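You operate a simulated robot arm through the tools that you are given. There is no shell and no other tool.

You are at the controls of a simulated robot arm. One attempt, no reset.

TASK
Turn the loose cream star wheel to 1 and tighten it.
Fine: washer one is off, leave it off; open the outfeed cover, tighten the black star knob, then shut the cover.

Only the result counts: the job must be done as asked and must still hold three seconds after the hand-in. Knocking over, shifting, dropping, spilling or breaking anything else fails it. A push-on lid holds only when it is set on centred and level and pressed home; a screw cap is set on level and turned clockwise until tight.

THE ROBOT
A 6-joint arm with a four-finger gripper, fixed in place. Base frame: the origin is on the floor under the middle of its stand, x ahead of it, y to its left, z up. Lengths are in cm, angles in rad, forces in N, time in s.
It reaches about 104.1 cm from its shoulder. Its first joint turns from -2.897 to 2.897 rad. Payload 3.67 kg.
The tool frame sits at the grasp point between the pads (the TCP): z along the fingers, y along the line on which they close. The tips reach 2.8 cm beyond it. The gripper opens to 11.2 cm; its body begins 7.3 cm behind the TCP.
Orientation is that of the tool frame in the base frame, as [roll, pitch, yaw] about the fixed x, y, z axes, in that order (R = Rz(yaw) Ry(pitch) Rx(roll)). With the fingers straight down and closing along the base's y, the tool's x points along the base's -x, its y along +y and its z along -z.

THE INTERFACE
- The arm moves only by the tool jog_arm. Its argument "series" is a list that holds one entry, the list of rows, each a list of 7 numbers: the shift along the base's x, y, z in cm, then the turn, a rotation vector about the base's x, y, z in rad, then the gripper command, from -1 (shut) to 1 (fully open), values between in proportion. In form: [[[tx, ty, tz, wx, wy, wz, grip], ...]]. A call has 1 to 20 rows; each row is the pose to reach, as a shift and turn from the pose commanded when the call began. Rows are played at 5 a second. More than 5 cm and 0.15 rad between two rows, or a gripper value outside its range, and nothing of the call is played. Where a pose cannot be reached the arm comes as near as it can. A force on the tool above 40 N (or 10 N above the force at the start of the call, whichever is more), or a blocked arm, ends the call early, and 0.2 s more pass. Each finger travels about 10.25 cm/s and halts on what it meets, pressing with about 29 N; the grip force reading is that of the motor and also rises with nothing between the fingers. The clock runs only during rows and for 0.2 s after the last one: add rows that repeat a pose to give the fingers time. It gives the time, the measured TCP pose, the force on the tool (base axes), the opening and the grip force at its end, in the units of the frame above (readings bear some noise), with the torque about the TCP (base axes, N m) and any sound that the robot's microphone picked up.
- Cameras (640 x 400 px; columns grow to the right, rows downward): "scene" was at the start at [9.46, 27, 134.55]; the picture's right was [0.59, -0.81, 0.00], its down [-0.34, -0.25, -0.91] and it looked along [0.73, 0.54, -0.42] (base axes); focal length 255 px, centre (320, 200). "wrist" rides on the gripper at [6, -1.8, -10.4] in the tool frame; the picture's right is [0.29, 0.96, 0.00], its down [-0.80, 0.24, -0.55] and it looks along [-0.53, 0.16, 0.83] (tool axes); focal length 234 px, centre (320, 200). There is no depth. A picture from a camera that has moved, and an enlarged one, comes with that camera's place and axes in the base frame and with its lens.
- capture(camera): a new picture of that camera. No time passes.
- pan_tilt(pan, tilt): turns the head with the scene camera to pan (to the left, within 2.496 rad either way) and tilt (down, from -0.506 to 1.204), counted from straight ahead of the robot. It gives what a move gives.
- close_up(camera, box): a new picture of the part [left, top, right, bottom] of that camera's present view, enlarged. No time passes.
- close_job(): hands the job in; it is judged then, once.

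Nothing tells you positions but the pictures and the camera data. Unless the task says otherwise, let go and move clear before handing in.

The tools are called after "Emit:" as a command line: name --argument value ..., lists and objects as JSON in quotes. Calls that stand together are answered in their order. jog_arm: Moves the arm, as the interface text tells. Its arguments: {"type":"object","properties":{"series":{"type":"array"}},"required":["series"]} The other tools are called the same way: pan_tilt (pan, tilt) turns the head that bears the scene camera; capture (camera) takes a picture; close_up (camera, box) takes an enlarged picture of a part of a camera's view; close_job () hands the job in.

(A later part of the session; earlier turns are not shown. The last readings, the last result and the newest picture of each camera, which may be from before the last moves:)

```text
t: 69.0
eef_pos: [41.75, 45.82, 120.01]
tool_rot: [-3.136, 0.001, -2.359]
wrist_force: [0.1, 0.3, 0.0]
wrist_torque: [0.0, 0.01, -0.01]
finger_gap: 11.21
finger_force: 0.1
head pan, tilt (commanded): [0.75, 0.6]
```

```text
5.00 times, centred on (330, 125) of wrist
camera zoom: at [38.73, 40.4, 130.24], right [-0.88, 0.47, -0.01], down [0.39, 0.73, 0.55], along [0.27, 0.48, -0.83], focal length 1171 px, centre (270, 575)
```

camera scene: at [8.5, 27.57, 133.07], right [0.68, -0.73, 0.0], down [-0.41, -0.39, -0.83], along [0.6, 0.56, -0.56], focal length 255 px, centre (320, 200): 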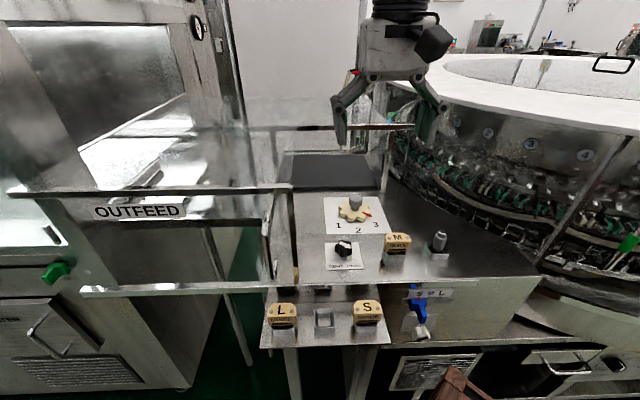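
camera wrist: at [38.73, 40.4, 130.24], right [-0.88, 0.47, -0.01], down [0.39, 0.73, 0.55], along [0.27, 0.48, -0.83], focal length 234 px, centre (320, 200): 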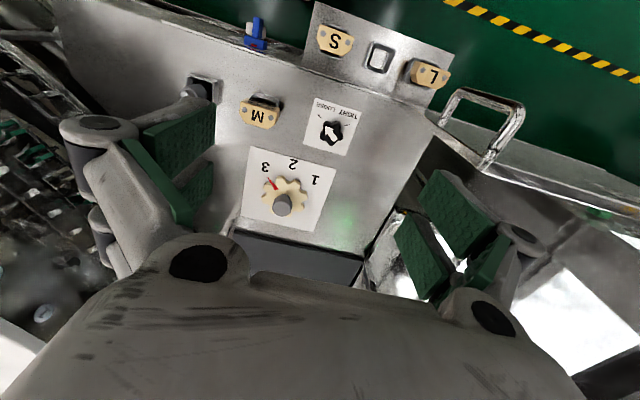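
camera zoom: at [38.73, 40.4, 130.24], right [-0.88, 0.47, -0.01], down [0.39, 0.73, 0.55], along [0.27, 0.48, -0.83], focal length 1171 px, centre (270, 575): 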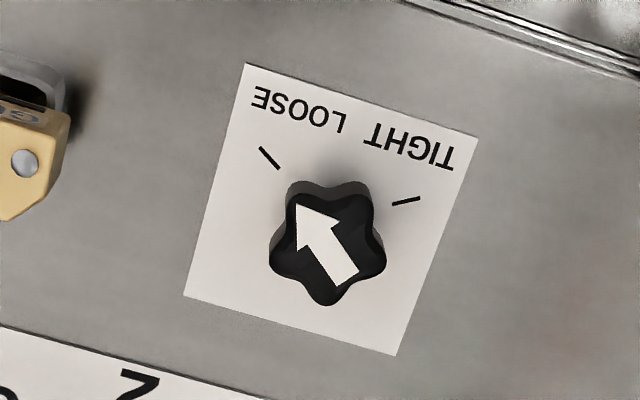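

The overhead view confirms it: wheel centre near (57.2, 59.8), eight lobes with valleys on the 45° lines, pointer at 3, marks "1/2/3" 45° apart. I'll go above the wheel with the hand yawed +45° so that the 90° clockwise turn has room.

Emit:
jog_arm --series '[[[2, 1.8, 0, 0, 0, 0.131, 1], [4, 3.6, -1, 0, 0, 0.262, 1], [6, 5.4, -3, 0, 0, 0.393, 1], [8, 7.2, -5, 0, 0, 0.524, 1], [10, 9, -7, 0, 0, 0.655, 1], [12, 10.8, -9, 0, 0, 0.785, 1], [14, 12.6, -11, 0, 0, 0.785, 1], [15.45, 13.93, -13, 0, 0, 0.785, 1], [15.45, 13.93, -15, 0, 0, 0.785, 1], [15.45, 13.93, -15, 0, 0, 0.785, 1]]]'

Emit:
capture --camera "wrist"

Emit:
capture --camera "scene"

Emit:
close_up --camera "scene" --box '[290, 90, 450, 260]'

```text
t: 71.2
eef_pos: [57.06, 59.68, 104.61]
tool_rot: [-3.137, 0.003, -1.572]
wrist_force: [-0.2, -0.7, 0.8]
wrist_torque: [-0.02, -0.04, 0.02]
finger_gap: 11.23
finger_force: 0.1
head pan, tilt (commanded): [0.75, 0.6]
```

```text
taken
camera wrist: at [58.86, 53.71, 114.93], right [-0.96, -0.29, -0.01], down [-0.24, 0.8, 0.55], along [-0.15, 0.53, -0.83], focal length 234 px, centre (320, 200)
```

wrist: 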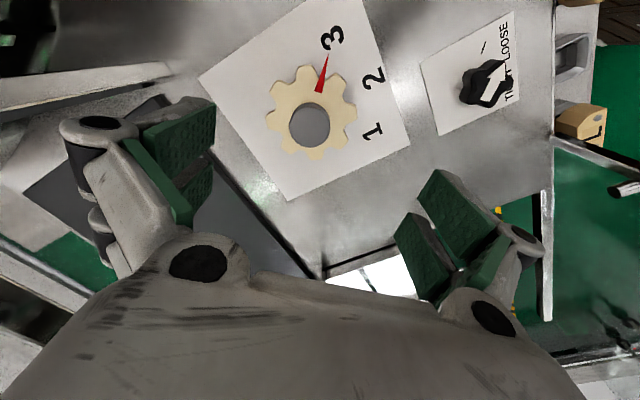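

```text
taken
camera scene: at [8.5, 27.58, 133.07], right [0.68, -0.73, 0.0], down [-0.41, -0.39, -0.83], along [0.6, 0.56, -0.57], focal length 255 px, centre (320, 200)
```

scene: 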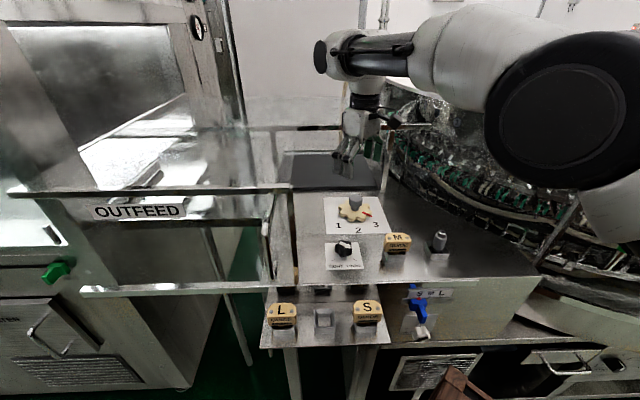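

```text
2.35 times, centred on (370, 175) of scene
camera zoom: at [8.5, 27.58, 133.07], right [0.68, -0.73, 0.0], down [-0.41, -0.39, -0.83], along [0.6, 0.56, -0.57], focal length 599 px, centre (202, 259)
```

zoom: 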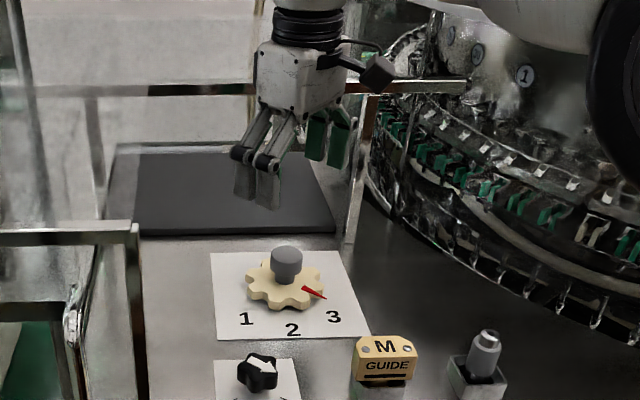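

Emit:
close_up --camera "wrist" --box '[240, 20, 420, 200]'

Emit:
close_up --camera "wrist" --box '[430, 20, 530, 130]'

```text
2.22 times, centred on (330, 110) of wrist
camera zoom: at [58.86, 53.71, 114.93], right [-0.96, -0.29, -0.01], down [-0.24, 0.8, 0.55], along [-0.15, 0.53, -0.83], focal length 520 px, centre (298, 400)
```

zoom: 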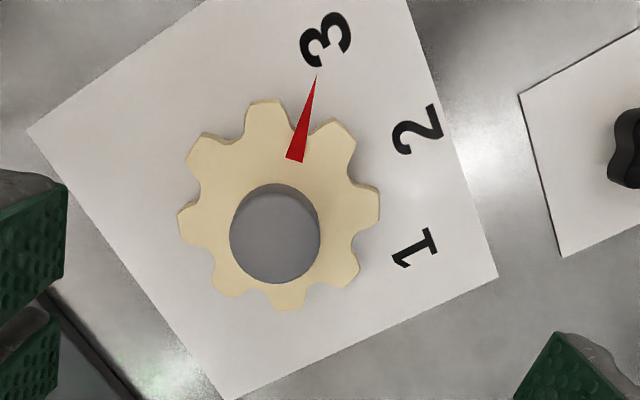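

```text
3.64 times, centred on (480, 75) of wrist
camera zoom: at [58.86, 53.71, 114.93], right [-0.96, -0.29, -0.01], down [-0.24, 0.8, 0.55], along [-0.15, 0.53, -0.83], focal length 852 px, centre (-262, 654)
```

zoom: 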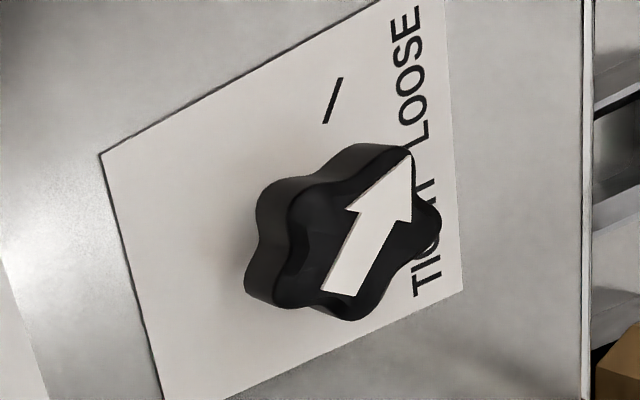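

With a deck height of about 88.4 all three views agree: wheel centre (57.9, 60.05), wheel z≈89–90.5, hub top 93.5. I'll centre over it and descend so the open fingers straddle the wheel.

Emit:
jog_arm --series '[[[0.4, 0.2, -2, 0, 0, 0, 1], [0.84, 0.37, -5, 0, 0, 0, 1], [0.84, 0.37, -8, 0, 0, 0, 1], [0.84, 0.37, -10.5, 0, 0, 0, 1], [0.84, 0.37, -12.3, 0, 0, 0, 1], [0.84, 0.37, -13.4, 0, 0, 0, 1], [0.84, 0.37, -13.4, 0, 0, 0, 1]]]'

Emit:
capture --camera "wrist"

Emit:
close_up --camera "scene" --box '[310, 130, 430, 250]'

```text
t: 72.8
eef_pos: [57.92, 60.31, 91.37]
tool_rot: [-3.137, 0.003, -1.572]
wrist_force: [0.1, -0.8, 0.3]
wrist_torque: [0.02, 0.05, -0.01]
finger_gap: 11.22
finger_force: 0.0
head pan, tilt (commanded): [0.75, 0.6]
```

```text
taken
camera wrist: at [59.77, 54.33, 101.67], right [-0.96, -0.29, -0.01], down [-0.24, 0.8, 0.55], along [-0.15, 0.53, -0.83], focal length 234 px, centre (320, 200)
```

wrist: 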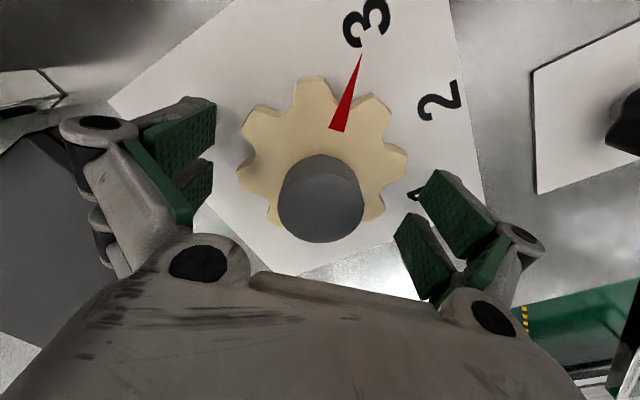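

```text
3.33 times, centred on (370, 190) of scene
camera zoom: at [8.5, 27.58, 133.07], right [0.68, -0.73, 0.0], down [-0.41, -0.39, -0.82], along [0.6, 0.56, -0.57], focal length 849 px, centre (153, 233)
```

zoom: 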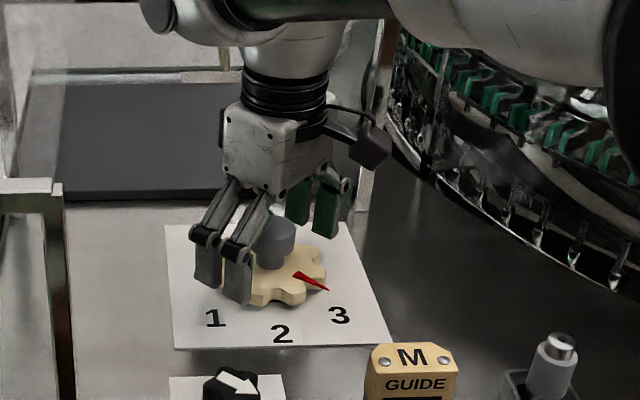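

The fingers straddle the wheel symmetrically. I'll nudge slightly for centring and close on the lobes.

Emit:
jog_arm --series '[[[-0.15, -0.2, 0, 0, 0, 0, 1], [-0.15, -0.2, 0, 0, 0, 0, 0.6], [-0.15, -0.2, 0, 0, 0, 0, 0.4], [-0.15, -0.2, 0, 0, 0, 0, 0.2], [-0.15, -0.2, 0, 0, 0, 0, 0.2], [-0.15, -0.2, 0, 0, 0, 0, 0.2]]]'

Emit:
capture --camera "wrist"

Emit:
close_up --camera "scene" --box '[310, 130, 430, 250]'

```text
t: 74.2
eef_pos: [58.08, 59.97, 91.35]
tool_rot: [-3.135, 0.003, -1.572]
wrist_force: [18.2, 4.5, 8.1]
wrist_torque: [0.36, -0.86, -0.04]
finger_gap: 8.93
finger_force: 45.1
head pan, tilt (commanded): [0.75, 0.6]
```

```text
taken
camera wrist: at [59.75, 54.09, 101.74], right [-0.96, -0.29, -0.01], down [-0.24, 0.8, 0.55], along [-0.15, 0.53, -0.83], focal length 234 px, centre (320, 200)
```

wrist: 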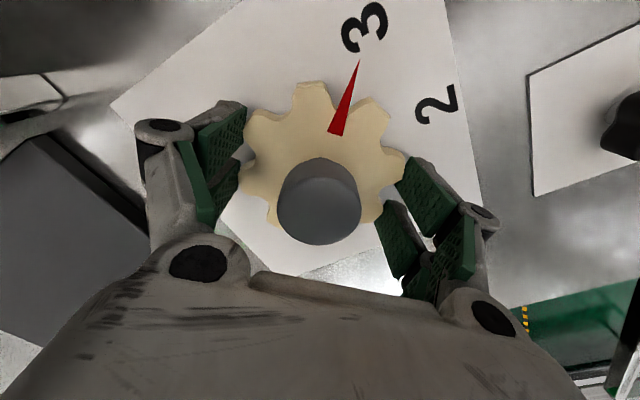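

```text
3.33 times, centred on (370, 190) of scene
camera zoom: at [8.56, 27.57, 133.06], right [0.68, -0.73, 0.0], down [-0.41, -0.39, -0.82], along [0.6, 0.56, -0.57], focal length 849 px, centre (153, 233)
```

zoom: 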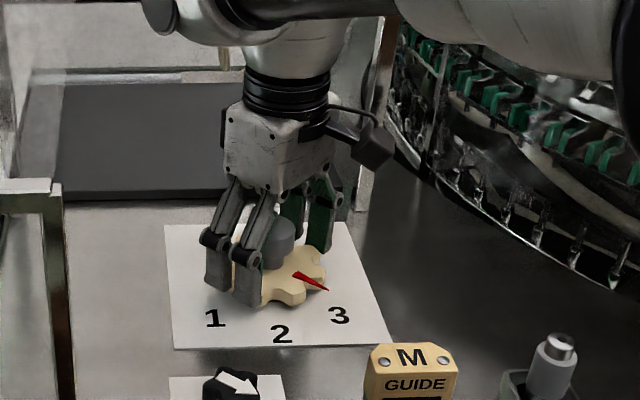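

The wheel is gripped at 8.9 cm. I'll ease the side force and start turning clockwise with a small test step.

Emit:
jog_arm --series '[[[0.08, 0.02, 0, 0, 0, 0, 0.2], [0.08, 0.02, 0, 0, 0, -0.05, 0.2], [0.08, 0.02, 0, 0, 0, -0.1, 0.2], [0.08, 0.02, 0, 0, 0, -0.15, 0.2], [0.08, 0.02, 0, 0, 0, -0.15, 0.2]]]'

Emit:
capture --camera "wrist"

```text
t: 75.4
eef_pos: [57.94, 60.01, 91.36]
tool_rot: [-3.134, 0.0, -1.725]
wrist_force: [36.5, 7.0, 5.3]
wrist_torque: [1.18, -0.78, 0.0]
finger_gap: 8.89
finger_force: 45.3
head pan, tilt (commanded): [0.75, 0.6]
```

```text
taken
camera wrist: at [58.82, 53.91, 101.74], right [-0.99, -0.14, -0.01], down [-0.12, 0.82, 0.55], along [-0.07, 0.55, -0.83], focal length 234 px, centre (320, 200)
```

wrist: 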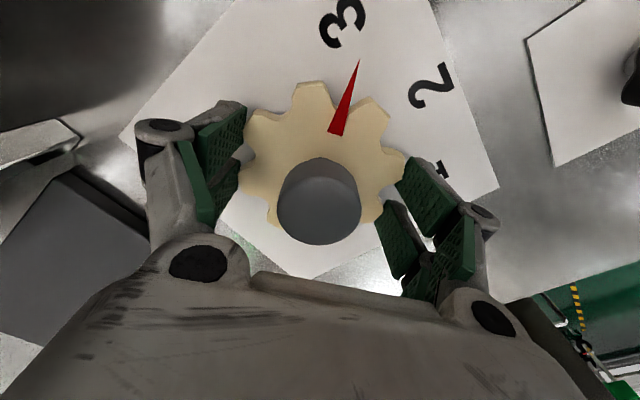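

The wheel turns with the hand. The side force shows the wheel axis sits slightly off my rotation centre, so I'll correct by 0.2 cm and check.

Emit:
jog_arm --series '[[[0.1, 0.02, 0, 0, 0, 0, 0.2], [0.19, 0.04, 0, 0, 0, 0, 0.2], [0.19, 0.04, 0, 0, 0, 0, 0.2]]]'

```text
t: 76.2
eef_pos: [58.07, 60.07, 91.43]
tool_rot: [-3.137, 0.001, -1.722]
wrist_force: [21.5, 9.1, -1.5]
wrist_torque: [0.08, -1.54, 0.0]
finger_gap: 8.9
finger_force: 44.6
head pan, tilt (commanded): [0.75, 0.6]
```

Emit:
jog_arm --series '[[[0.12, 0.05, 0, 0, 0, 0, 0.2], [0.25, 0.1, 0, 0, 0, 0, 0.2], [0.25, 0.1, 0, 0, 0, 0, 0.2]]]'

```text
t: 77.0
eef_pos: [57.96, 60.07, 91.4]
tool_rot: [-3.139, -0.003, -1.72]
wrist_force: [-18.2, 0.0, -5.3]
wrist_torque: [-1.11, 0.25, 0.02]
finger_gap: 8.91
finger_force: 44.7
head pan, tilt (commanded): [0.75, 0.6]
```

Emit:
jog_arm --series '[[[-0.04, -0.01, 0, 0, 0, -0.075, 0.2], [0.02, -0.03, 0, 0, 0, -0.15, 0.2], [0.07, -0.05, 0, 0, 0, -0.225, 0.2], [0.13, -0.07, 0, 0, 0, -0.3, 0.2], [0.13, -0.07, 0, 0, 0, -0.3, 0.2]]]'

Emit:
capture --camera "wrist"

```text
t: 77.9
eef_pos: [57.98, 60.23, 91.45]
tool_rot: [-3.14, -0.002, -1.947]
wrist_force: [-12.3, -0.8, 3.1]
wrist_torque: [0.05, -0.69, -0.01]
finger_gap: 8.89
finger_force: 44.6
head pan, tilt (commanded): [0.75, 0.6]
stopped in row 4: the force on the tool passed its limit at 41 N (the readings are from after the stop); the commanded pose is now the measured one
```

```text
taken
camera wrist: at [57.51, 53.93, 101.77], right [-1.0, 0.08, 0.0], down [0.07, 0.83, 0.55], along [0.05, 0.55, -0.83], focal length 234 px, centre (320, 200)
```

wrist: 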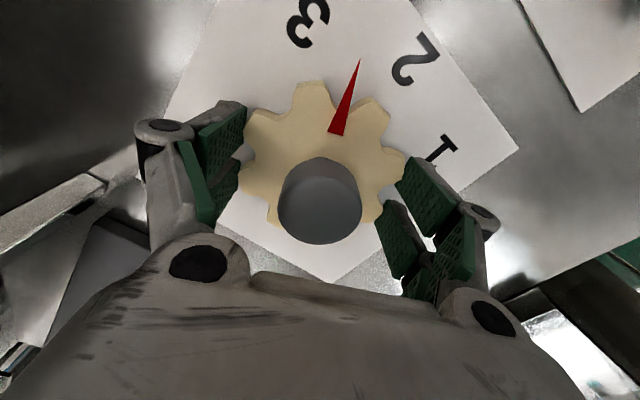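

Emit:
jog_arm --series '[[[-0.06, 0, 0, 0, 0, -0.06, 0.2], [-0.06, 0, 0, 0, 0, -0.12, 0.2], [-0.06, 0, 0, 0, 0, -0.18, 0.2], [-0.06, 0, 0, 0, 0, -0.24, 0.2], [-0.06, 0, 0, 0, 0, -0.24, 0.2]]]'

```text
t: 79.1
eef_pos: [58.1, 60.14, 91.41]
tool_rot: [-3.14, 0.0, -2.188]
wrist_force: [-15.2, 12.7, 1.7]
wrist_torque: [-0.23, 0.55, 0.0]
finger_gap: 8.92
finger_force: 44.8
head pan, tilt (commanded): [0.75, 0.6]
```

Emit:
jog_arm --series '[[[-0.08, 0.08, 0, 0, 0, -0.06, 0.2], [-0.08, 0.08, 0, 0, 0, -0.12, 0.2], [-0.08, 0.08, 0, 0, 0, -0.18, 0.2], [-0.08, 0.08, 0, 0, 0, -0.24, 0.2], [-0.08, 0.08, 0, 0, 0, -0.3, 0.2], [-0.08, 0.08, 0, 0, 0, -0.3, 0.2]]]'

Emit:
capture --camera "wrist"

```text
t: 80.5
eef_pos: [57.98, 60.11, 91.37]
tool_rot: [-3.138, -0.002, -2.488]
wrist_force: [-17.5, -5.0, 5.3]
wrist_torque: [-0.01, 0.55, 0.01]
finger_gap: 8.92
finger_force: 45.4
head pan, tilt (commanded): [0.75, 0.6]
```

```text
taken
camera wrist: at [54.37, 55.12, 101.78], right [-0.81, 0.58, 0.0], down [0.49, 0.68, 0.55], along [0.32, 0.45, -0.83], focal length 234 px, centre (320, 200)
```

wrist: 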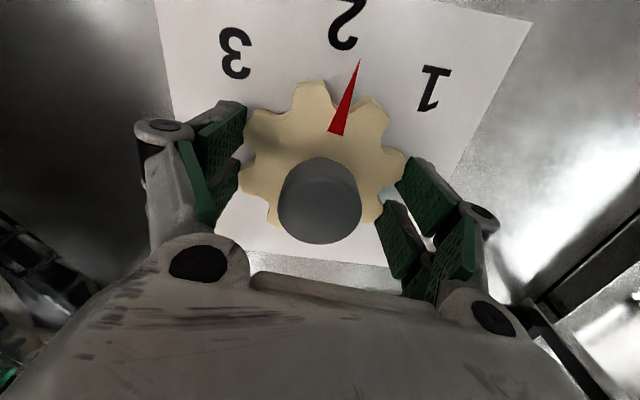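

The pointer is passing 2. Continuing clockwise toward 1.

Emit:
jog_arm --series '[[[-0.1, -0.03, 0, 0, 0, -0.06, 0.2], [-0.1, -0.03, 0, 0, 0, -0.12, 0.2], [-0.1, -0.03, 0, 0, 0, -0.18, 0.2], [-0.1, -0.03, 0, 0, 0, -0.24, 0.2], [-0.1, -0.03, 0, 0, 0, -0.3, 0.2], [-0.1, -0.03, 0, 0, 0, -0.3, 0.2]]]'

```text
t: 81.9
eef_pos: [57.89, 60.1, 91.42]
tool_rot: [-3.138, 0.0, -2.788]
wrist_force: [19.3, 3.0, -3.0]
wrist_torque: [0.69, -1.43, 0.01]
finger_gap: 8.91
finger_force: 45.3
head pan, tilt (commanded): [0.75, 0.6]
```

Emit:
jog_arm --series '[[[0.08, 0.02, 0, 0, 0, -0.06, 0.2], [0.08, 0.02, 0, 0, 0, -0.12, 0.2], [0.08, 0.02, 0, 0, 0, -0.18, 0.2], [0.08, 0.02, 0, 0, 0, -0.24, 0.2], [0.08, 0.02, 0, 0, 0, -0.3, 0.2], [0.08, 0.02, 0, 0, 0, -0.3, 0.2]]]'

Emit:
capture --camera "wrist"

Emit:
close_up --camera "scene" --box '[310, 170, 410, 260]'

```text
t: 83.3
eef_pos: [57.9, 60.06, 91.3]
tool_rot: [-3.141, -0.001, -3.087]
wrist_force: [18.7, -5.6, 11.7]
wrist_torque: [-1.13, 0.19, -0.06]
finger_gap: 8.92
finger_force: 45.2
head pan, tilt (commanded): [0.75, 0.6]
```

```text
taken
camera wrist: at [52.16, 58.06, 101.76], right [-0.34, 0.94, 0.0], down [0.78, 0.28, 0.55], along [0.52, 0.19, -0.83], focal length 234 px, centre (320, 200)
```

wrist: 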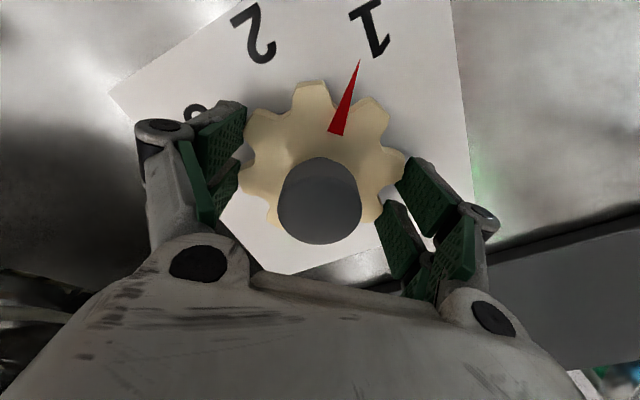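

```text
4.44 times, centred on (360, 215) of scene
camera zoom: at [8.54, 27.53, 133.07], right [0.68, -0.73, 0.0], down [-0.41, -0.39, -0.82], along [0.6, 0.56, -0.57], focal length 1132 px, centre (142, 133)
```

zoom: 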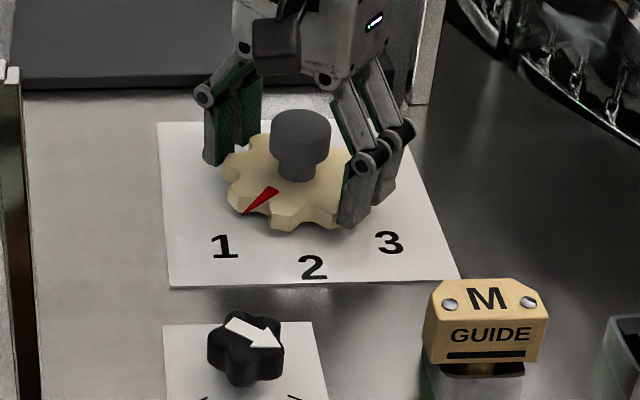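

The pointer is almost at 1; about 3° remain. I'll finish the turn and compare.

Emit:
jog_arm --series '[[[0.09, -0.03, 0, 0, 0, -0.03, 0.2], [0.09, -0.03, 0, 0, 0, -0.058, 0.2], [0.09, -0.03, 0, 0, 0, -0.058, 0.2]]]'

Emit:
close_up --camera "wrist" --box '[220, 0, 420, 150]'

```text
t: 84.1
eef_pos: [58.01, 60.04, 91.36]
tool_rot: [-3.139, -0.003, 3.139]
wrist_force: [5.1, -2.0, 14.6]
wrist_torque: [-0.85, -0.2, 0.0]
finger_gap: 8.92
finger_force: 45.0
head pan, tilt (commanded): [0.75, 0.6]
```

```text
2.67 times, centred on (320, 75) of wrist
camera zoom: at [52.05, 58.39, 101.76], right [-0.29, 0.96, 0.0], down [0.8, 0.24, 0.55], along [0.53, 0.16, -0.83], focal length 624 px, centre (320, 533)
```

zoom: 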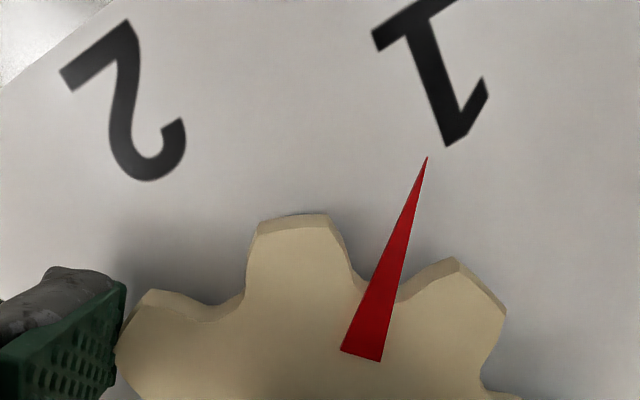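

The pointer is on 1 (its direction measures straight along the centre-to-1 line). I'll open the fingers, lift clear, and check that the wheel stayed.

Emit:
jog_arm --series '[[[0, 0, 0, 0, 0, 0, 0.6], [0, 0, 0, 0, 0, 0, 1], [0, 0, 0, 0, 0, 0, 1], [0, 0, 0, 0, 0, 0, 1]]]'

Emit:
jog_arm --series '[[[0, 0, 2, 0, 0, 0, 1], [0, 0, 5, 0, 0, 0, 1], [0, 0, 9, 0, 0, 0, 1], [0, 0, 13, 0, 0, 0, 1], [0, 0, 17, 0, 0, 0, 1], [0, 0, 17, 0, 0, 0, 1]]]'

Emit:
capture --camera "wrist"

Emit:
close_up --camera "scene" --box '[310, 170, 410, 270]'

```text
t: 85.1
eef_pos: [58.09, 60.09, 91.31]
tool_rot: [-3.138, -0.002, 3.138]
wrist_force: [0.1, -0.2, 0.6]
wrist_torque: [0.0, 0.0, -0.01]
finger_gap: 11.22
finger_force: 0.0
head pan, tilt (commanded): [0.75, 0.6]
```

```text
t: 86.5
eef_pos: [58.03, 60.06, 108.12]
tool_rot: [-3.139, -0.001, 3.138]
wrist_force: [0.0, 0.9, -0.4]
wrist_torque: [-0.03, -0.01, 0.01]
finger_gap: 11.17
finger_force: 0.0
head pan, tilt (commanded): [0.75, 0.6]
```

```text
taken
camera wrist: at [52.1, 58.37, 118.56], right [-0.29, 0.96, 0.0], down [0.8, 0.24, 0.55], along [0.53, 0.16, -0.83], focal length 234 px, centre (320, 200)
```

wrist: 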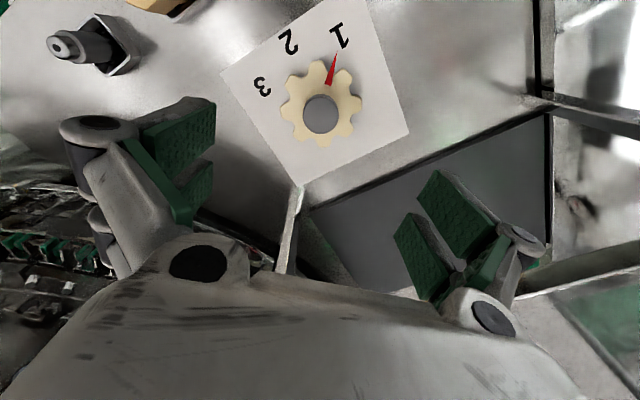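

```text
4.00 times, centred on (360, 220) of scene
camera zoom: at [8.5, 27.58, 133.06], right [0.68, -0.73, 0.0], down [-0.41, -0.39, -0.82], along [0.6, 0.56, -0.57], focal length 1018 px, centre (160, 120)
```

zoom: 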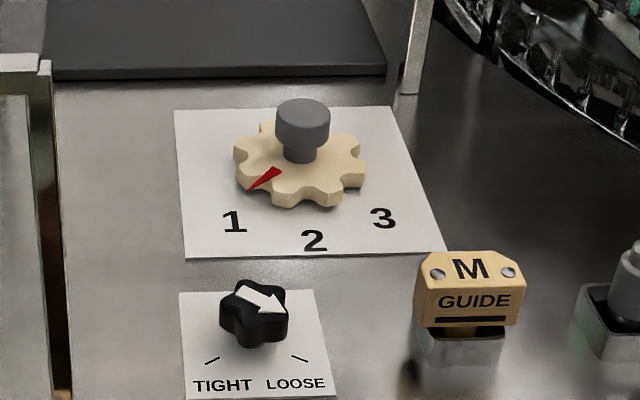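

The wheel stayed at 1. Next the black knob: centre near (43.1, 52.1), top z≈92, arrow toward LOOSE; I'll move above it with the hand yawed so that a ~115° clockwise turn fits, with the fingers half open.

Emit:
jog_arm --series '[[[-1, -0.5, 1, 0, 0, 0.14, 0.6], [-2, -1, 2, 0, 0, 0.28, 0.3], [-3, -1.6, 2, 0, 0, 0.42, 0], [-4, -2.1, 2, 0, 0, 0.56, 0], [-5, -2.6, 2, 0, 0, 0.7, 0], [-6, -3.2, 2, 0, 0, 0.84, 0], [-7, -3.7, 1, 0, 0, 0.98, 0], [-8, -4.2, 1, 0, 0, 1.12, 0], [-9, -4.8, 0, 0, 0, 1.26, 0], [-10, -5.3, 0, 0, 0, 1.4, 0], [-11, -5.8, -1, 0, 0, 1.54, 0], [-12, -6.4, -1, 0, 0, 1.68, 0], [-13, -6.9, -2, 0, 0, 1.82, 0], [-14, -7.4, -2, 0, 0, 1.955, 0], [-14.95, -7.93, -2, 0, 0, 1.955, 0], [-14.95, -7.93, -2, 0, 0, 1.955, 0]]]'

Emit:
capture --camera "wrist"

Emit:
capture --camera "scene"

```text
t: 89.9
eef_pos: [43.29, 52.07, 106.33]
tool_rot: [-3.137, -0.002, -1.188]
wrist_force: [0.3, -0.4, -0.5]
wrist_torque: [0.01, 0.01, -0.01]
finger_gap: 5.61
finger_force: 0.1
head pan, tilt (commanded): [0.75, 0.6]
```

```text
taken
camera wrist: at [47.17, 47.32, 116.7], right [-0.78, -0.62, 0.0], down [-0.52, 0.65, 0.55], along [-0.34, 0.43, -0.83], focal length 234 px, centre (320, 200)
```

wrist: 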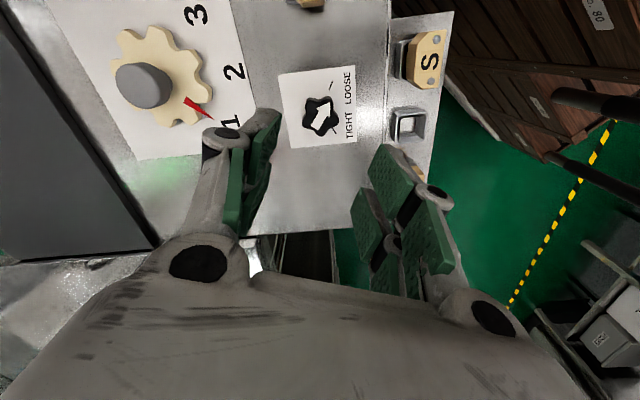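

```text
taken
camera scene: at [8.5, 27.58, 133.07], right [0.68, -0.73, 0.0], down [-0.41, -0.39, -0.82], along [0.6, 0.56, -0.57], focal length 255 px, centre (320, 200)
```

scene: 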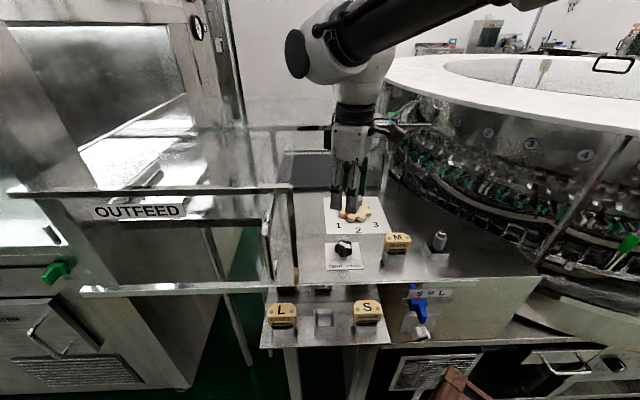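

Emit:
close_up --camera "wrist" --box '[260, 55, 380, 165]'

Emit:
close_up --camera "scene" --box '[315, 230, 385, 280]'

```text
3.64 times, centred on (320, 110) of wrist
camera zoom: at [47.17, 47.32, 116.7], right [-0.78, -0.62, 0.0], down [-0.52, 0.65, 0.55], along [-0.34, 0.43, -0.83], focal length 852 px, centre (320, 527)
```

zoom: 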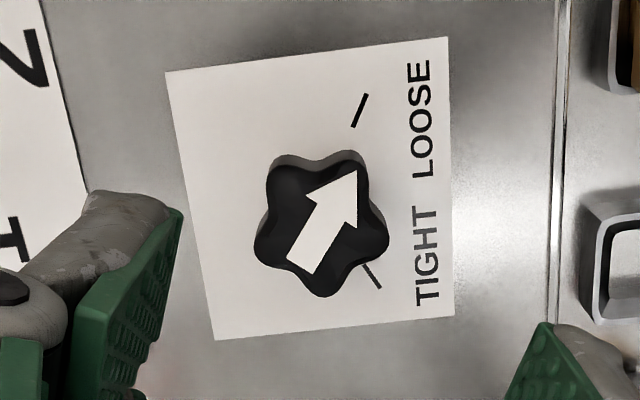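

```text
8.00 times, centred on (350, 255) of scene
camera zoom: at [8.5, 27.58, 133.07], right [0.68, -0.73, 0.0], down [-0.41, -0.39, -0.82], along [0.6, 0.56, -0.57], focal length 2037 px, centre (80, -240)
```

zoom: 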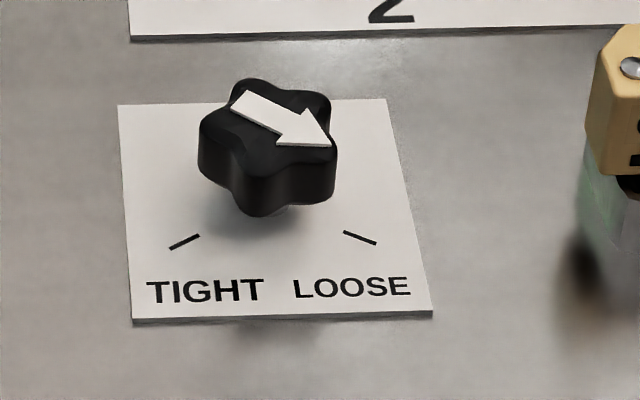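

Knob centre is (43.2, 52.2), top z≈92; LOOSE lies at about −75° and TIGHT at 165°, i.e. roughly 115–120° clockwise. I'll descend with the fingers around the knob.

Emit:
jog_arm --series '[[[-0.07, 0.13, -3, 0, 0, 0, 0], [-0.07, 0.13, -6, 0, 0, 0, 0], [-0.07, 0.13, -9, 0, 0, 0, 0], [-0.07, 0.13, -11.5, 0, 0, 0, 0], [-0.07, 0.13, -13.2, 0, 0, 0, 0], [-0.07, 0.13, -14.1, 0, 0, 0, 0], [-0.07, 0.13, -14.1, 0, 0, 0, 0]]]'

Emit:
capture --camera "wrist"

Emit:
close_up --camera "scene" --box '[300, 180, 400, 290]'

```text
t: 91.5
eef_pos: [43.06, 52.36, 92.27]
tool_rot: [-3.139, -0.002, -1.188]
wrist_force: [0.5, 0.2, 0.0]
wrist_torque: [-0.04, 0.0, 0.02]
finger_gap: 5.61
finger_force: 0.0
head pan, tilt (commanded): [0.75, 0.6]
```

```text
taken
camera wrist: at [46.91, 47.53, 102.6], right [-0.78, -0.62, 0.0], down [-0.52, 0.65, 0.55], along [-0.34, 0.43, -0.83], focal length 234 px, centre (320, 200)
```

wrist: 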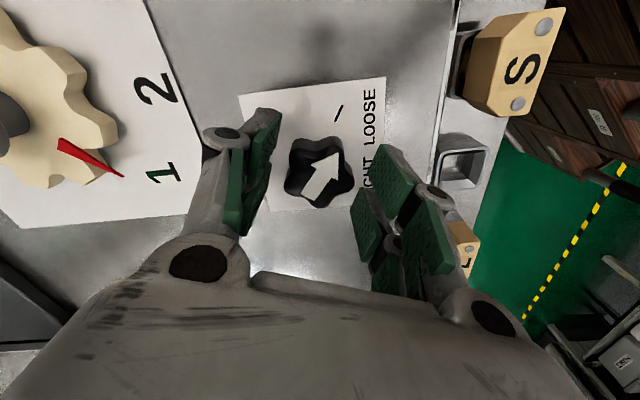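

```text
3.64 times, centred on (350, 235) of scene
camera zoom: at [8.5, 27.58, 133.07], right [0.68, -0.73, 0.0], down [-0.41, -0.39, -0.82], along [0.6, 0.56, -0.57], focal length 926 px, centre (211, 73)
```

zoom: 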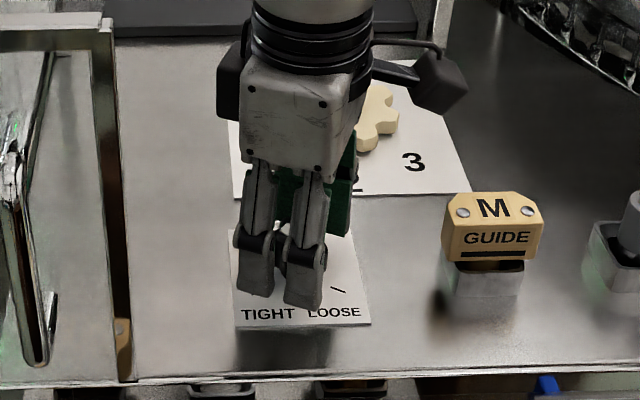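

The knob sits between the fingers. I'll nudge 0.2 cm toward its measured centre and close on it.

Emit:
jog_arm --series '[[[0.12, -0.17, 0, 0, 0, 0, 0], [0.12, -0.17, 0, 0, 0, 0, -0.3], [0.12, -0.17, 0, 0, 0, 0, -0.7], [0.12, -0.17, 0, 0, 0, 0, -0.7], [0.12, -0.17, 0, 0, 0, 0, -0.7]]]'

Emit:
capture --camera "wrist"

```text
t: 92.7
eef_pos: [43.34, 52.2, 92.4]
tool_rot: [-3.138, 0.0, -1.188]
wrist_force: [9.9, 5.7, 0.7]
wrist_torque: [0.41, -0.2, 0.01]
finger_gap: 3.59
finger_force: 44.9
head pan, tilt (commanded): [0.75, 0.6]
```

```text
taken
camera wrist: at [47.11, 47.36, 102.64], right [-0.78, -0.62, 0.0], down [-0.52, 0.65, 0.55], along [-0.34, 0.43, -0.83], focal length 234 px, centre (320, 200)
```

wrist: 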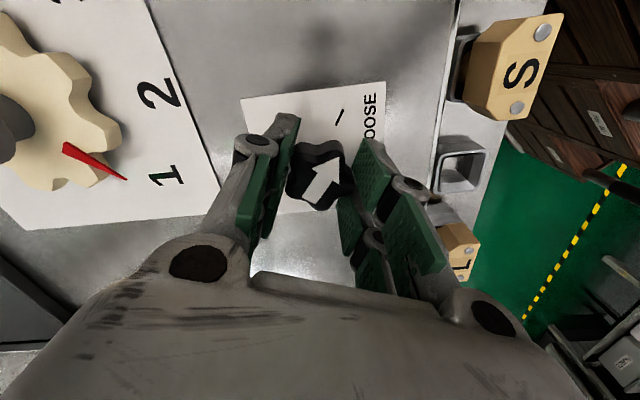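

The knob is held (3.6 cm). I'll turn it clockwise in small steps while watching forces and torque.

Emit:
jog_arm --series '[[[0.04, 0.03, 0, 0, 0, -0.06, -0.7], [0.04, 0.03, 0, 0, 0, -0.12, -0.7], [0.04, 0.03, 0, 0, 0, -0.18, -0.7], [0.04, 0.03, 0, 0, 0, -0.24, -0.7], [0.04, 0.03, 0, 0, 0, -0.3, -0.7], [0.04, 0.03, 0, 0, 0, -0.3, -0.7]]]'

Emit:
capture --camera "wrist"

```text
t: 94.1
eef_pos: [43.17, 52.2, 92.24]
tool_rot: [-3.138, -0.002, -1.49]
wrist_force: [7.7, 10.0, -1.2]
wrist_torque: [0.8, -0.18, 0.01]
finger_gap: 3.58
finger_force: 44.6
head pan, tilt (commanded): [0.75, 0.6]
```

```text
taken
camera wrist: at [45.45, 46.45, 102.65], right [-0.93, -0.36, 0.0], down [-0.3, 0.78, 0.55], along [-0.2, 0.52, -0.83], focal length 234 px, centre (320, 200)
```

wrist: 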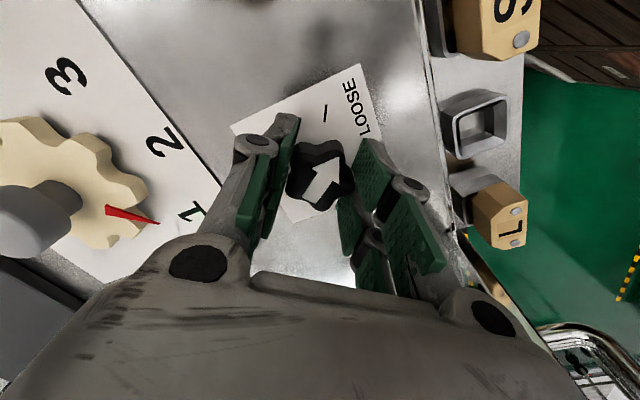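

Emit:
jog_arm --series '[[[0.04, 0.06, 0, 0, 0, -0.06, -0.7], [0.04, 0.06, 0, 0, 0, -0.12, -0.7], [0.04, 0.06, 0, 0, 0, -0.18, -0.7], [0.04, 0.06, 0, 0, 0, -0.24, -0.7], [0.04, 0.06, 0, 0, 0, -0.3, -0.7], [0.04, 0.06, 0, 0, 0, -0.36, -0.7], [0.04, 0.06, 0, 0, 0, -0.42, -0.7], [0.04, 0.06, 0, 0, 0, -0.42, -0.7]]]'

```text
t: 95.9
eef_pos: [43.19, 52.13, 92.34]
tool_rot: [-3.138, 0.0, -1.908]
wrist_force: [-15.2, 5.4, 2.1]
wrist_torque: [-0.23, 0.73, 0.04]
finger_gap: 3.56
finger_force: 44.6
head pan, tilt (commanded): [0.75, 0.6]
```

Emit:
jog_arm --series '[[[-0.09, 0.03, 0, 0, 0, -0.06, -0.7], [-0.09, 0.03, 0, 0, 0, -0.12, -0.7], [-0.09, 0.03, 0, 0, 0, -0.18, -0.7], [-0.09, 0.03, 0, 0, 0, -0.24, -0.7], [-0.09, 0.03, 0, 0, 0, -0.3, -0.7], [-0.09, 0.03, 0, 0, 0, -0.36, -0.7], [-0.09, 0.03, 0, 0, 0, -0.42, -0.7], [-0.09, 0.03, 0, 0, 0, -0.42, -0.7]]]'

Emit:
capture --camera "wrist"

```text
t: 97.7
eef_pos: [43.01, 52.25, 92.25]
tool_rot: [-3.137, -0.002, -2.331]
wrist_force: [-13.8, 8.7, 1.0]
wrist_torque: [0.24, 0.33, 0.02]
finger_gap: 3.53
finger_force: 45.0
head pan, tilt (commanded): [0.75, 0.6]
```

```text
taken
camera wrist: at [40.33, 46.79, 102.64], right [-0.89, 0.45, 0.0], down [0.37, 0.74, 0.55], along [0.25, 0.49, -0.83], focal length 234 px, centre (320, 200)
```

wrist: 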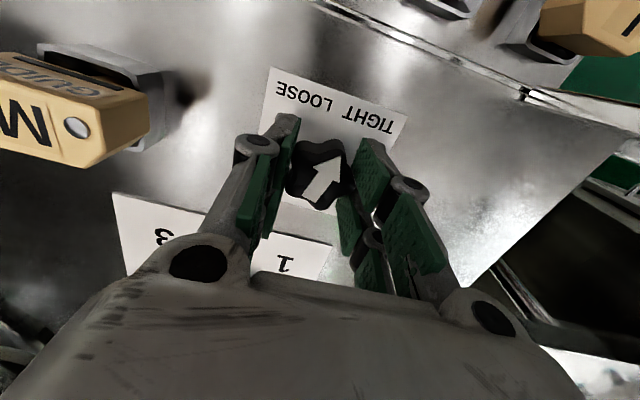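

Emit:
jog_arm --series '[[[-0.08, 0.05, 0, 0, 0, -0.06, -0.7], [-0.08, 0.05, 0, 0, 0, -0.12, -0.7], [-0.08, 0.05, 0, 0, 0, -0.18, -0.7], [-0.08, 0.05, 0, 0, 0, -0.24, -0.7], [-0.08, 0.05, 0, 0, 0, -0.3, -0.7], [-0.08, 0.05, 0, 0, 0, -0.36, -0.7], [-0.08, 0.05, 0, 0, 0, -0.42, -0.7], [-0.08, 0.05, 0, 0, 0, -0.42, -0.7]]]'

```text
t: 99.5
eef_pos: [43.15, 52.36, 92.39]
tool_rot: [-3.137, 0.0, -2.751]
wrist_force: [2.3, -4.1, -4.9]
wrist_torque: [0.07, -0.12, 0.0]
finger_gap: 3.54
finger_force: 44.7
head pan, tilt (commanded): [0.75, 0.6]
```

Emit:
jog_arm --series '[[[0, 0, 0, 0, 0, -0.06, -0.7], [0, 0, 0, 0, 0, -0.12, -0.7], [0, 0, 0, 0, 0, -0.18, -0.7], [0, 0, 0, 0, 0, -0.24, -0.7], [0, 0, 0, 0, 0, -0.3, -0.7], [0, 0, 0, 0, 0, -0.36, -0.7], [0, 0, 0, 0, 0, -0.4, -0.7], [0, 0, 0, 0, 0, -0.4, -0.7]]]'

Emit:
capture --camera "wrist"

Emit:
capture --camera "scene"

```text
t: 101.3
eef_pos: [43.02, 52.28, 92.36]
tool_rot: [-3.139, 0.0, 3.132]
wrist_force: [14.7, 4.2, 6.2]
wrist_torque: [0.02, -0.71, 0.75]
finger_gap: 3.54
finger_force: 44.9
head pan, tilt (commanded): [0.75, 0.6]
```

```text
taken
camera wrist: at [37.17, 50.64, 102.64], right [-0.28, 0.96, 0.0], down [0.8, 0.23, 0.55], along [0.53, 0.15, -0.83], focal length 234 px, centre (320, 200)
```

wrist: 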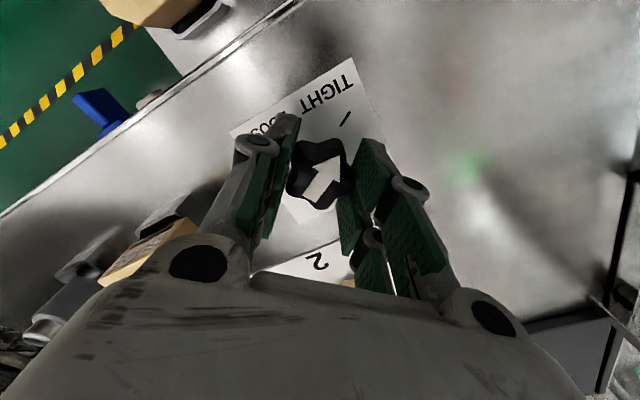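

```text
taken
camera scene: at [8.55, 27.57, 133.06], right [0.68, -0.73, 0.0], down [-0.41, -0.39, -0.82], along [0.6, 0.56, -0.57], focal length 255 px, centre (320, 200)
```

scene: 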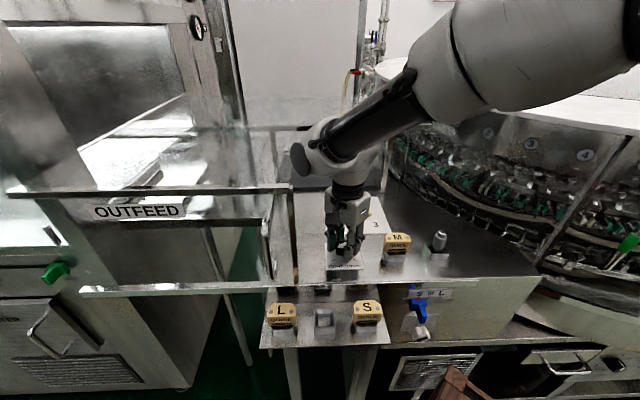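

Torque is now rising (0.75 N·m) with the arrow at the TIGHT mark. I'll press on a little more to make sure it is firmly tight.

Emit:
jog_arm --series '[[[0.05, 0.02, 0, 0, 0, -0.04, -0.7], [0.05, 0.02, 0, 0, 0, -0.08, -0.7], [0.05, 0.02, 0, 0, 0, -0.12, -0.7], [0.05, 0.02, 0, 0, 0, -0.12, -0.7]]]'

Emit:
close_up --camera "wrist" --box '[220, 50, 400, 250]'

```text
t: 102.3
eef_pos: [43.12, 52.34, 92.21]
tool_rot: [-3.14, 0.0, 3.015]
wrist_force: [9.0, 0.4, 13.9]
wrist_torque: [-0.1, -0.19, 1.08]
finger_gap: 3.58
finger_force: 45.4
head pan, tilt (commanded): [0.75, 0.6]
```

```text
2.00 times, centred on (310, 150) of wrist
camera zoom: at [37.02, 51.38, 102.6], right [-0.16, 0.99, 0.0], down [0.82, 0.14, 0.55], along [0.55, 0.09, -0.83], focal length 468 px, centre (340, 300)
```

zoom: 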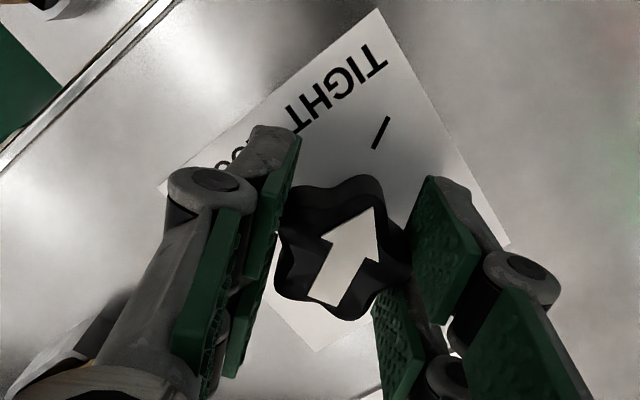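

The arrow lines up with the TIGHT mark and the torque reads about 1.1 N·m. One last slight push to be sure, then I'll release.

Emit:
jog_arm --series '[[[0.03, 0, 0, 0, 0, -0.04, -1], [0.03, 0, 0, 0, 0, -0.08, -1], [0.03, 0, 0, 0, 0, -0.1, -1], [0.03, 0, 0, 0, 0, -0.1, -1]]]'

Emit:
close_up --camera "wrist" --box '[220, 50, 400, 250]'

```text
t: 103.3
eef_pos: [43.18, 52.35, 92.21]
tool_rot: [-3.137, -0.002, 2.913]
wrist_force: [-2.7, -2.1, 11.0]
wrist_torque: [0.32, 0.84, 0.31]
finger_gap: 3.67
finger_force: 45.4
head pan, tilt (commanded): [0.75, 0.6]
```

```text
2.00 times, centred on (310, 150) of wrist
camera zoom: at [36.91, 52.02, 102.56], right [-0.06, 1.0, 0.0], down [0.83, 0.05, 0.55], along [0.55, 0.03, -0.83], focal length 468 px, centre (340, 300)
```

zoom: 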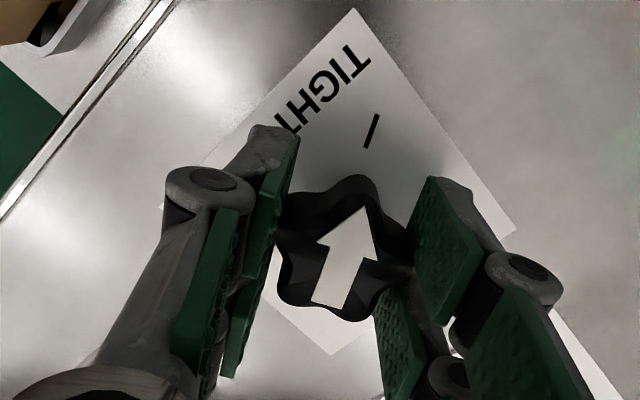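

The knob is at its stop on TIGHT (the fingers now just slip). I'll open, lift clear and verify.

Emit:
jog_arm --series '[[[0, 0, 0, 0, 0, 0, -0.3], [0, 0, 0, 0, 0, 0, 0], [0, 0, 0, 0, 0, 0, 0], [0, 0, 0, 0, 0, 0, 0]]]'

Emit:
jog_arm --series '[[[0, 0, 2, 0, 0, 0, 0], [0, 0, 5, 0, 0, 0, 0], [0, 0, 9, 0, 0, 0, 0], [0, 0, 13, 0, 0, 0, 0], [0, 0, 17, 0, 0, 0, 0], [0, 0, 17, 0, 0, 0, 0]]]'

Emit:
close_up --camera "scene" --box '[310, 190, 400, 280]'

Emit:
capture --camera "wrist"

```text
t: 104.3
eef_pos: [43.2, 52.31, 92.24]
tool_rot: [-3.136, -0.002, 2.915]
wrist_force: [0.7, 0.2, 0.1]
wrist_torque: [0.0, -0.02, 0.01]
finger_gap: 5.6
finger_force: 0.0
head pan, tilt (commanded): [0.75, 0.6]
```

```text
t: 105.7
eef_pos: [42.93, 52.76, 109.14]
tool_rot: [-3.138, -0.003, 2.912]
wrist_force: [-0.2, -0.6, 0.4]
wrist_torque: [-0.01, -0.02, 0.0]
finger_gap: 5.6
finger_force: 0.1
head pan, tilt (commanded): [0.75, 0.6]
```

```text
4.44 times, centred on (355, 235) of scene
camera zoom: at [8.5, 27.58, 133.06], right [0.68, -0.73, 0.0], down [-0.41, -0.39, -0.82], along [0.6, 0.56, -0.57], focal length 1132 px, centre (164, 44)
```

zoom: 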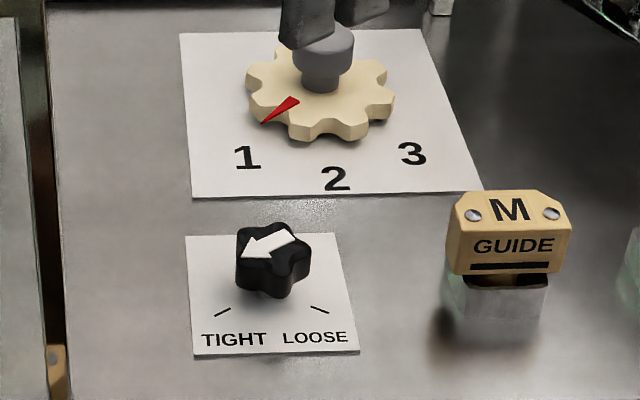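

```text
taken
camera wrist: at [36.87, 52.39, 119.54], right [-0.06, 1.0, 0.0], down [0.83, 0.06, 0.55], along [0.55, 0.03, -0.83], focal length 234 px, centre (320, 200)
```

wrist: 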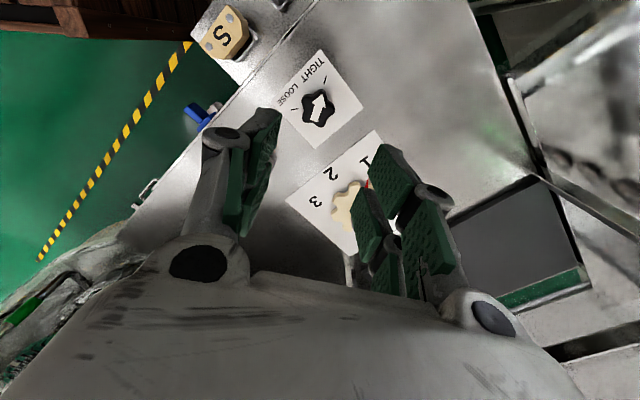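

Emit:
close_up --camera "wrist" --box '[270, 40, 370, 150]'

Emit:
capture --camera "scene"

```text
3.64 times, centred on (320, 95) of wrist
camera zoom: at [36.87, 52.39, 119.54], right [-0.06, 1.0, 0.0], down [0.83, 0.06, 0.55], along [0.55, 0.03, -0.83], focal length 852 px, centre (320, 582)
```

zoom: 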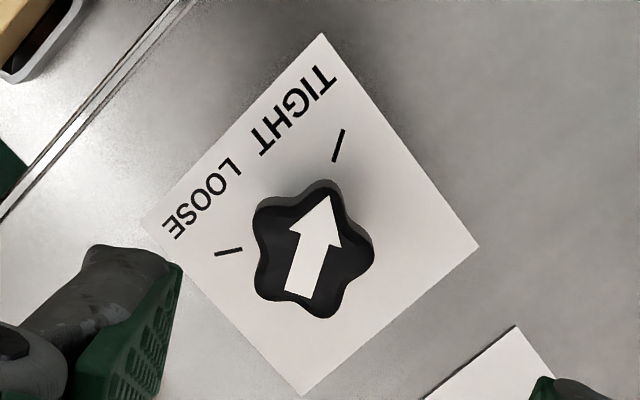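

```text
taken
camera scene: at [8.5, 27.58, 133.06], right [0.68, -0.73, 0.0], down [-0.41, -0.39, -0.82], along [0.6, 0.56, -0.57], focal length 255 px, centre (320, 200)
```

scene: 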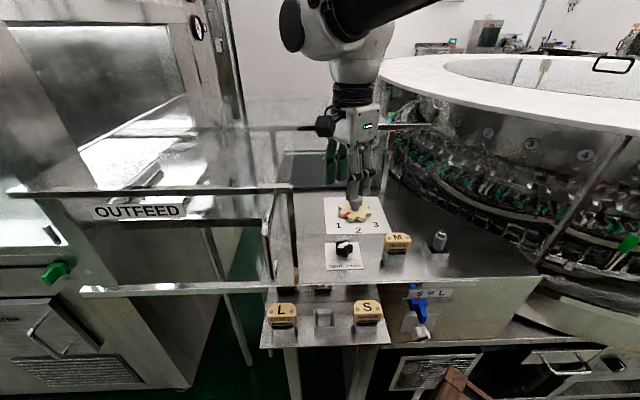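

The arrow points squarely at TIGHT and the wheel is at 1. Now I'll return to the handle of the open cover, going up and over first.

Emit:
jog_arm --series '[[[0, 0, 4.5, 0, 0, 0.1, 0], [0, 0, 9, 0, 0, 0.2, 0], [-1, 0, 13, 0, 0, 0.33, 0], [-4, 0, 16.5, 0, 0, 0.46, 0], [-7.5, 0, 16.5, 0, 0, 0.59, 0], [-11, 0, 16.5, 0, 0, 0.72, 0], [-14, -0.2, 16.5, 0, 0, 0.85, 0.5], [-17, -0.3, 16.5, 0, 0, 0.95, 1], [-20, -0.4, 16.5, 0, 0, 1.013, 1], [-20.46, -0.4, 16.5, 0, 0, 1.013, 1], [-20.46, -0.4, 16.5, 0, 0, 1.013, 1]]]'

Emit:
jog_arm --series '[[[0, 0, 0, 0.055, -0.055, 0, 1], [0, 0, 0, 0.111, -0.111, 0, 1], [0, 0, 0, 0.111, -0.111, 0, 1]]]'

Emit:
capture --camera "wrist"

Emit:
capture --camera "scene"

```text
t: 108.1
eef_pos: [22.56, 51.92, 125.66]
tool_rot: [-3.138, -0.002, -2.357]
wrist_force: [-0.7, -0.3, 0.0]
wrist_torque: [0.01, 0.03, 0.0]
finger_gap: 11.2
finger_force: 0.0
head pan, tilt (commanded): [0.75, 0.6]
```

```text
t: 108.9
eef_pos: [22.61, 51.86, 125.94]
tool_rot: [-3.14, 0.157, -2.355]
wrist_force: [0.4, -0.4, 0.0]
wrist_torque: [0.01, 0.01, -0.04]
finger_gap: 11.23
finger_force: 0.1
head pan, tilt (commanded): [0.75, 0.6]
```

```text
taken
camera wrist: at [18.59, 45.42, 135.08], right [-0.88, 0.48, -0.05], down [0.33, 0.67, 0.67], along [0.35, 0.57, -0.74], focal length 234 px, centre (320, 200)
```

wrist: 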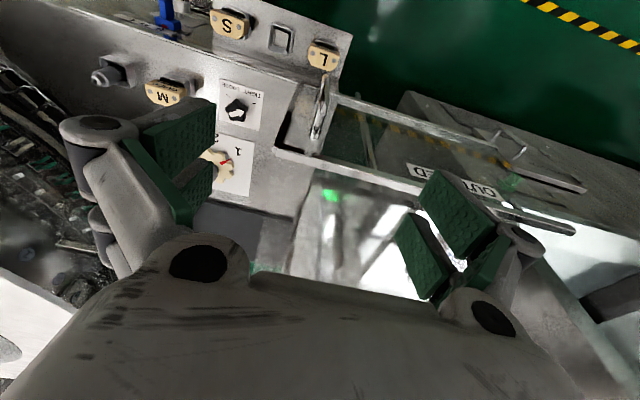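

```text
taken
camera scene: at [8.5, 27.58, 133.07], right [0.68, -0.73, 0.0], down [-0.41, -0.39, -0.83], along [0.6, 0.56, -0.57], focal length 255 px, centre (320, 200)
```

scene: 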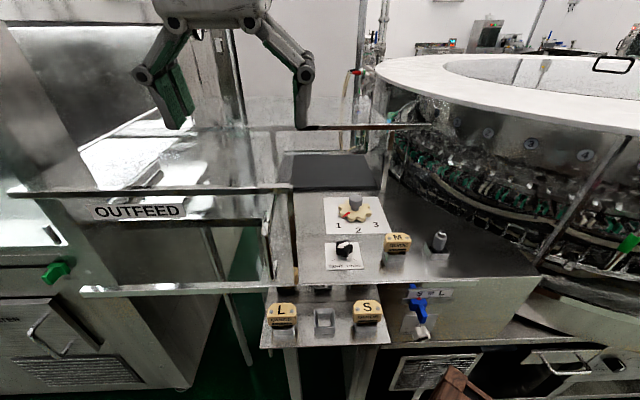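

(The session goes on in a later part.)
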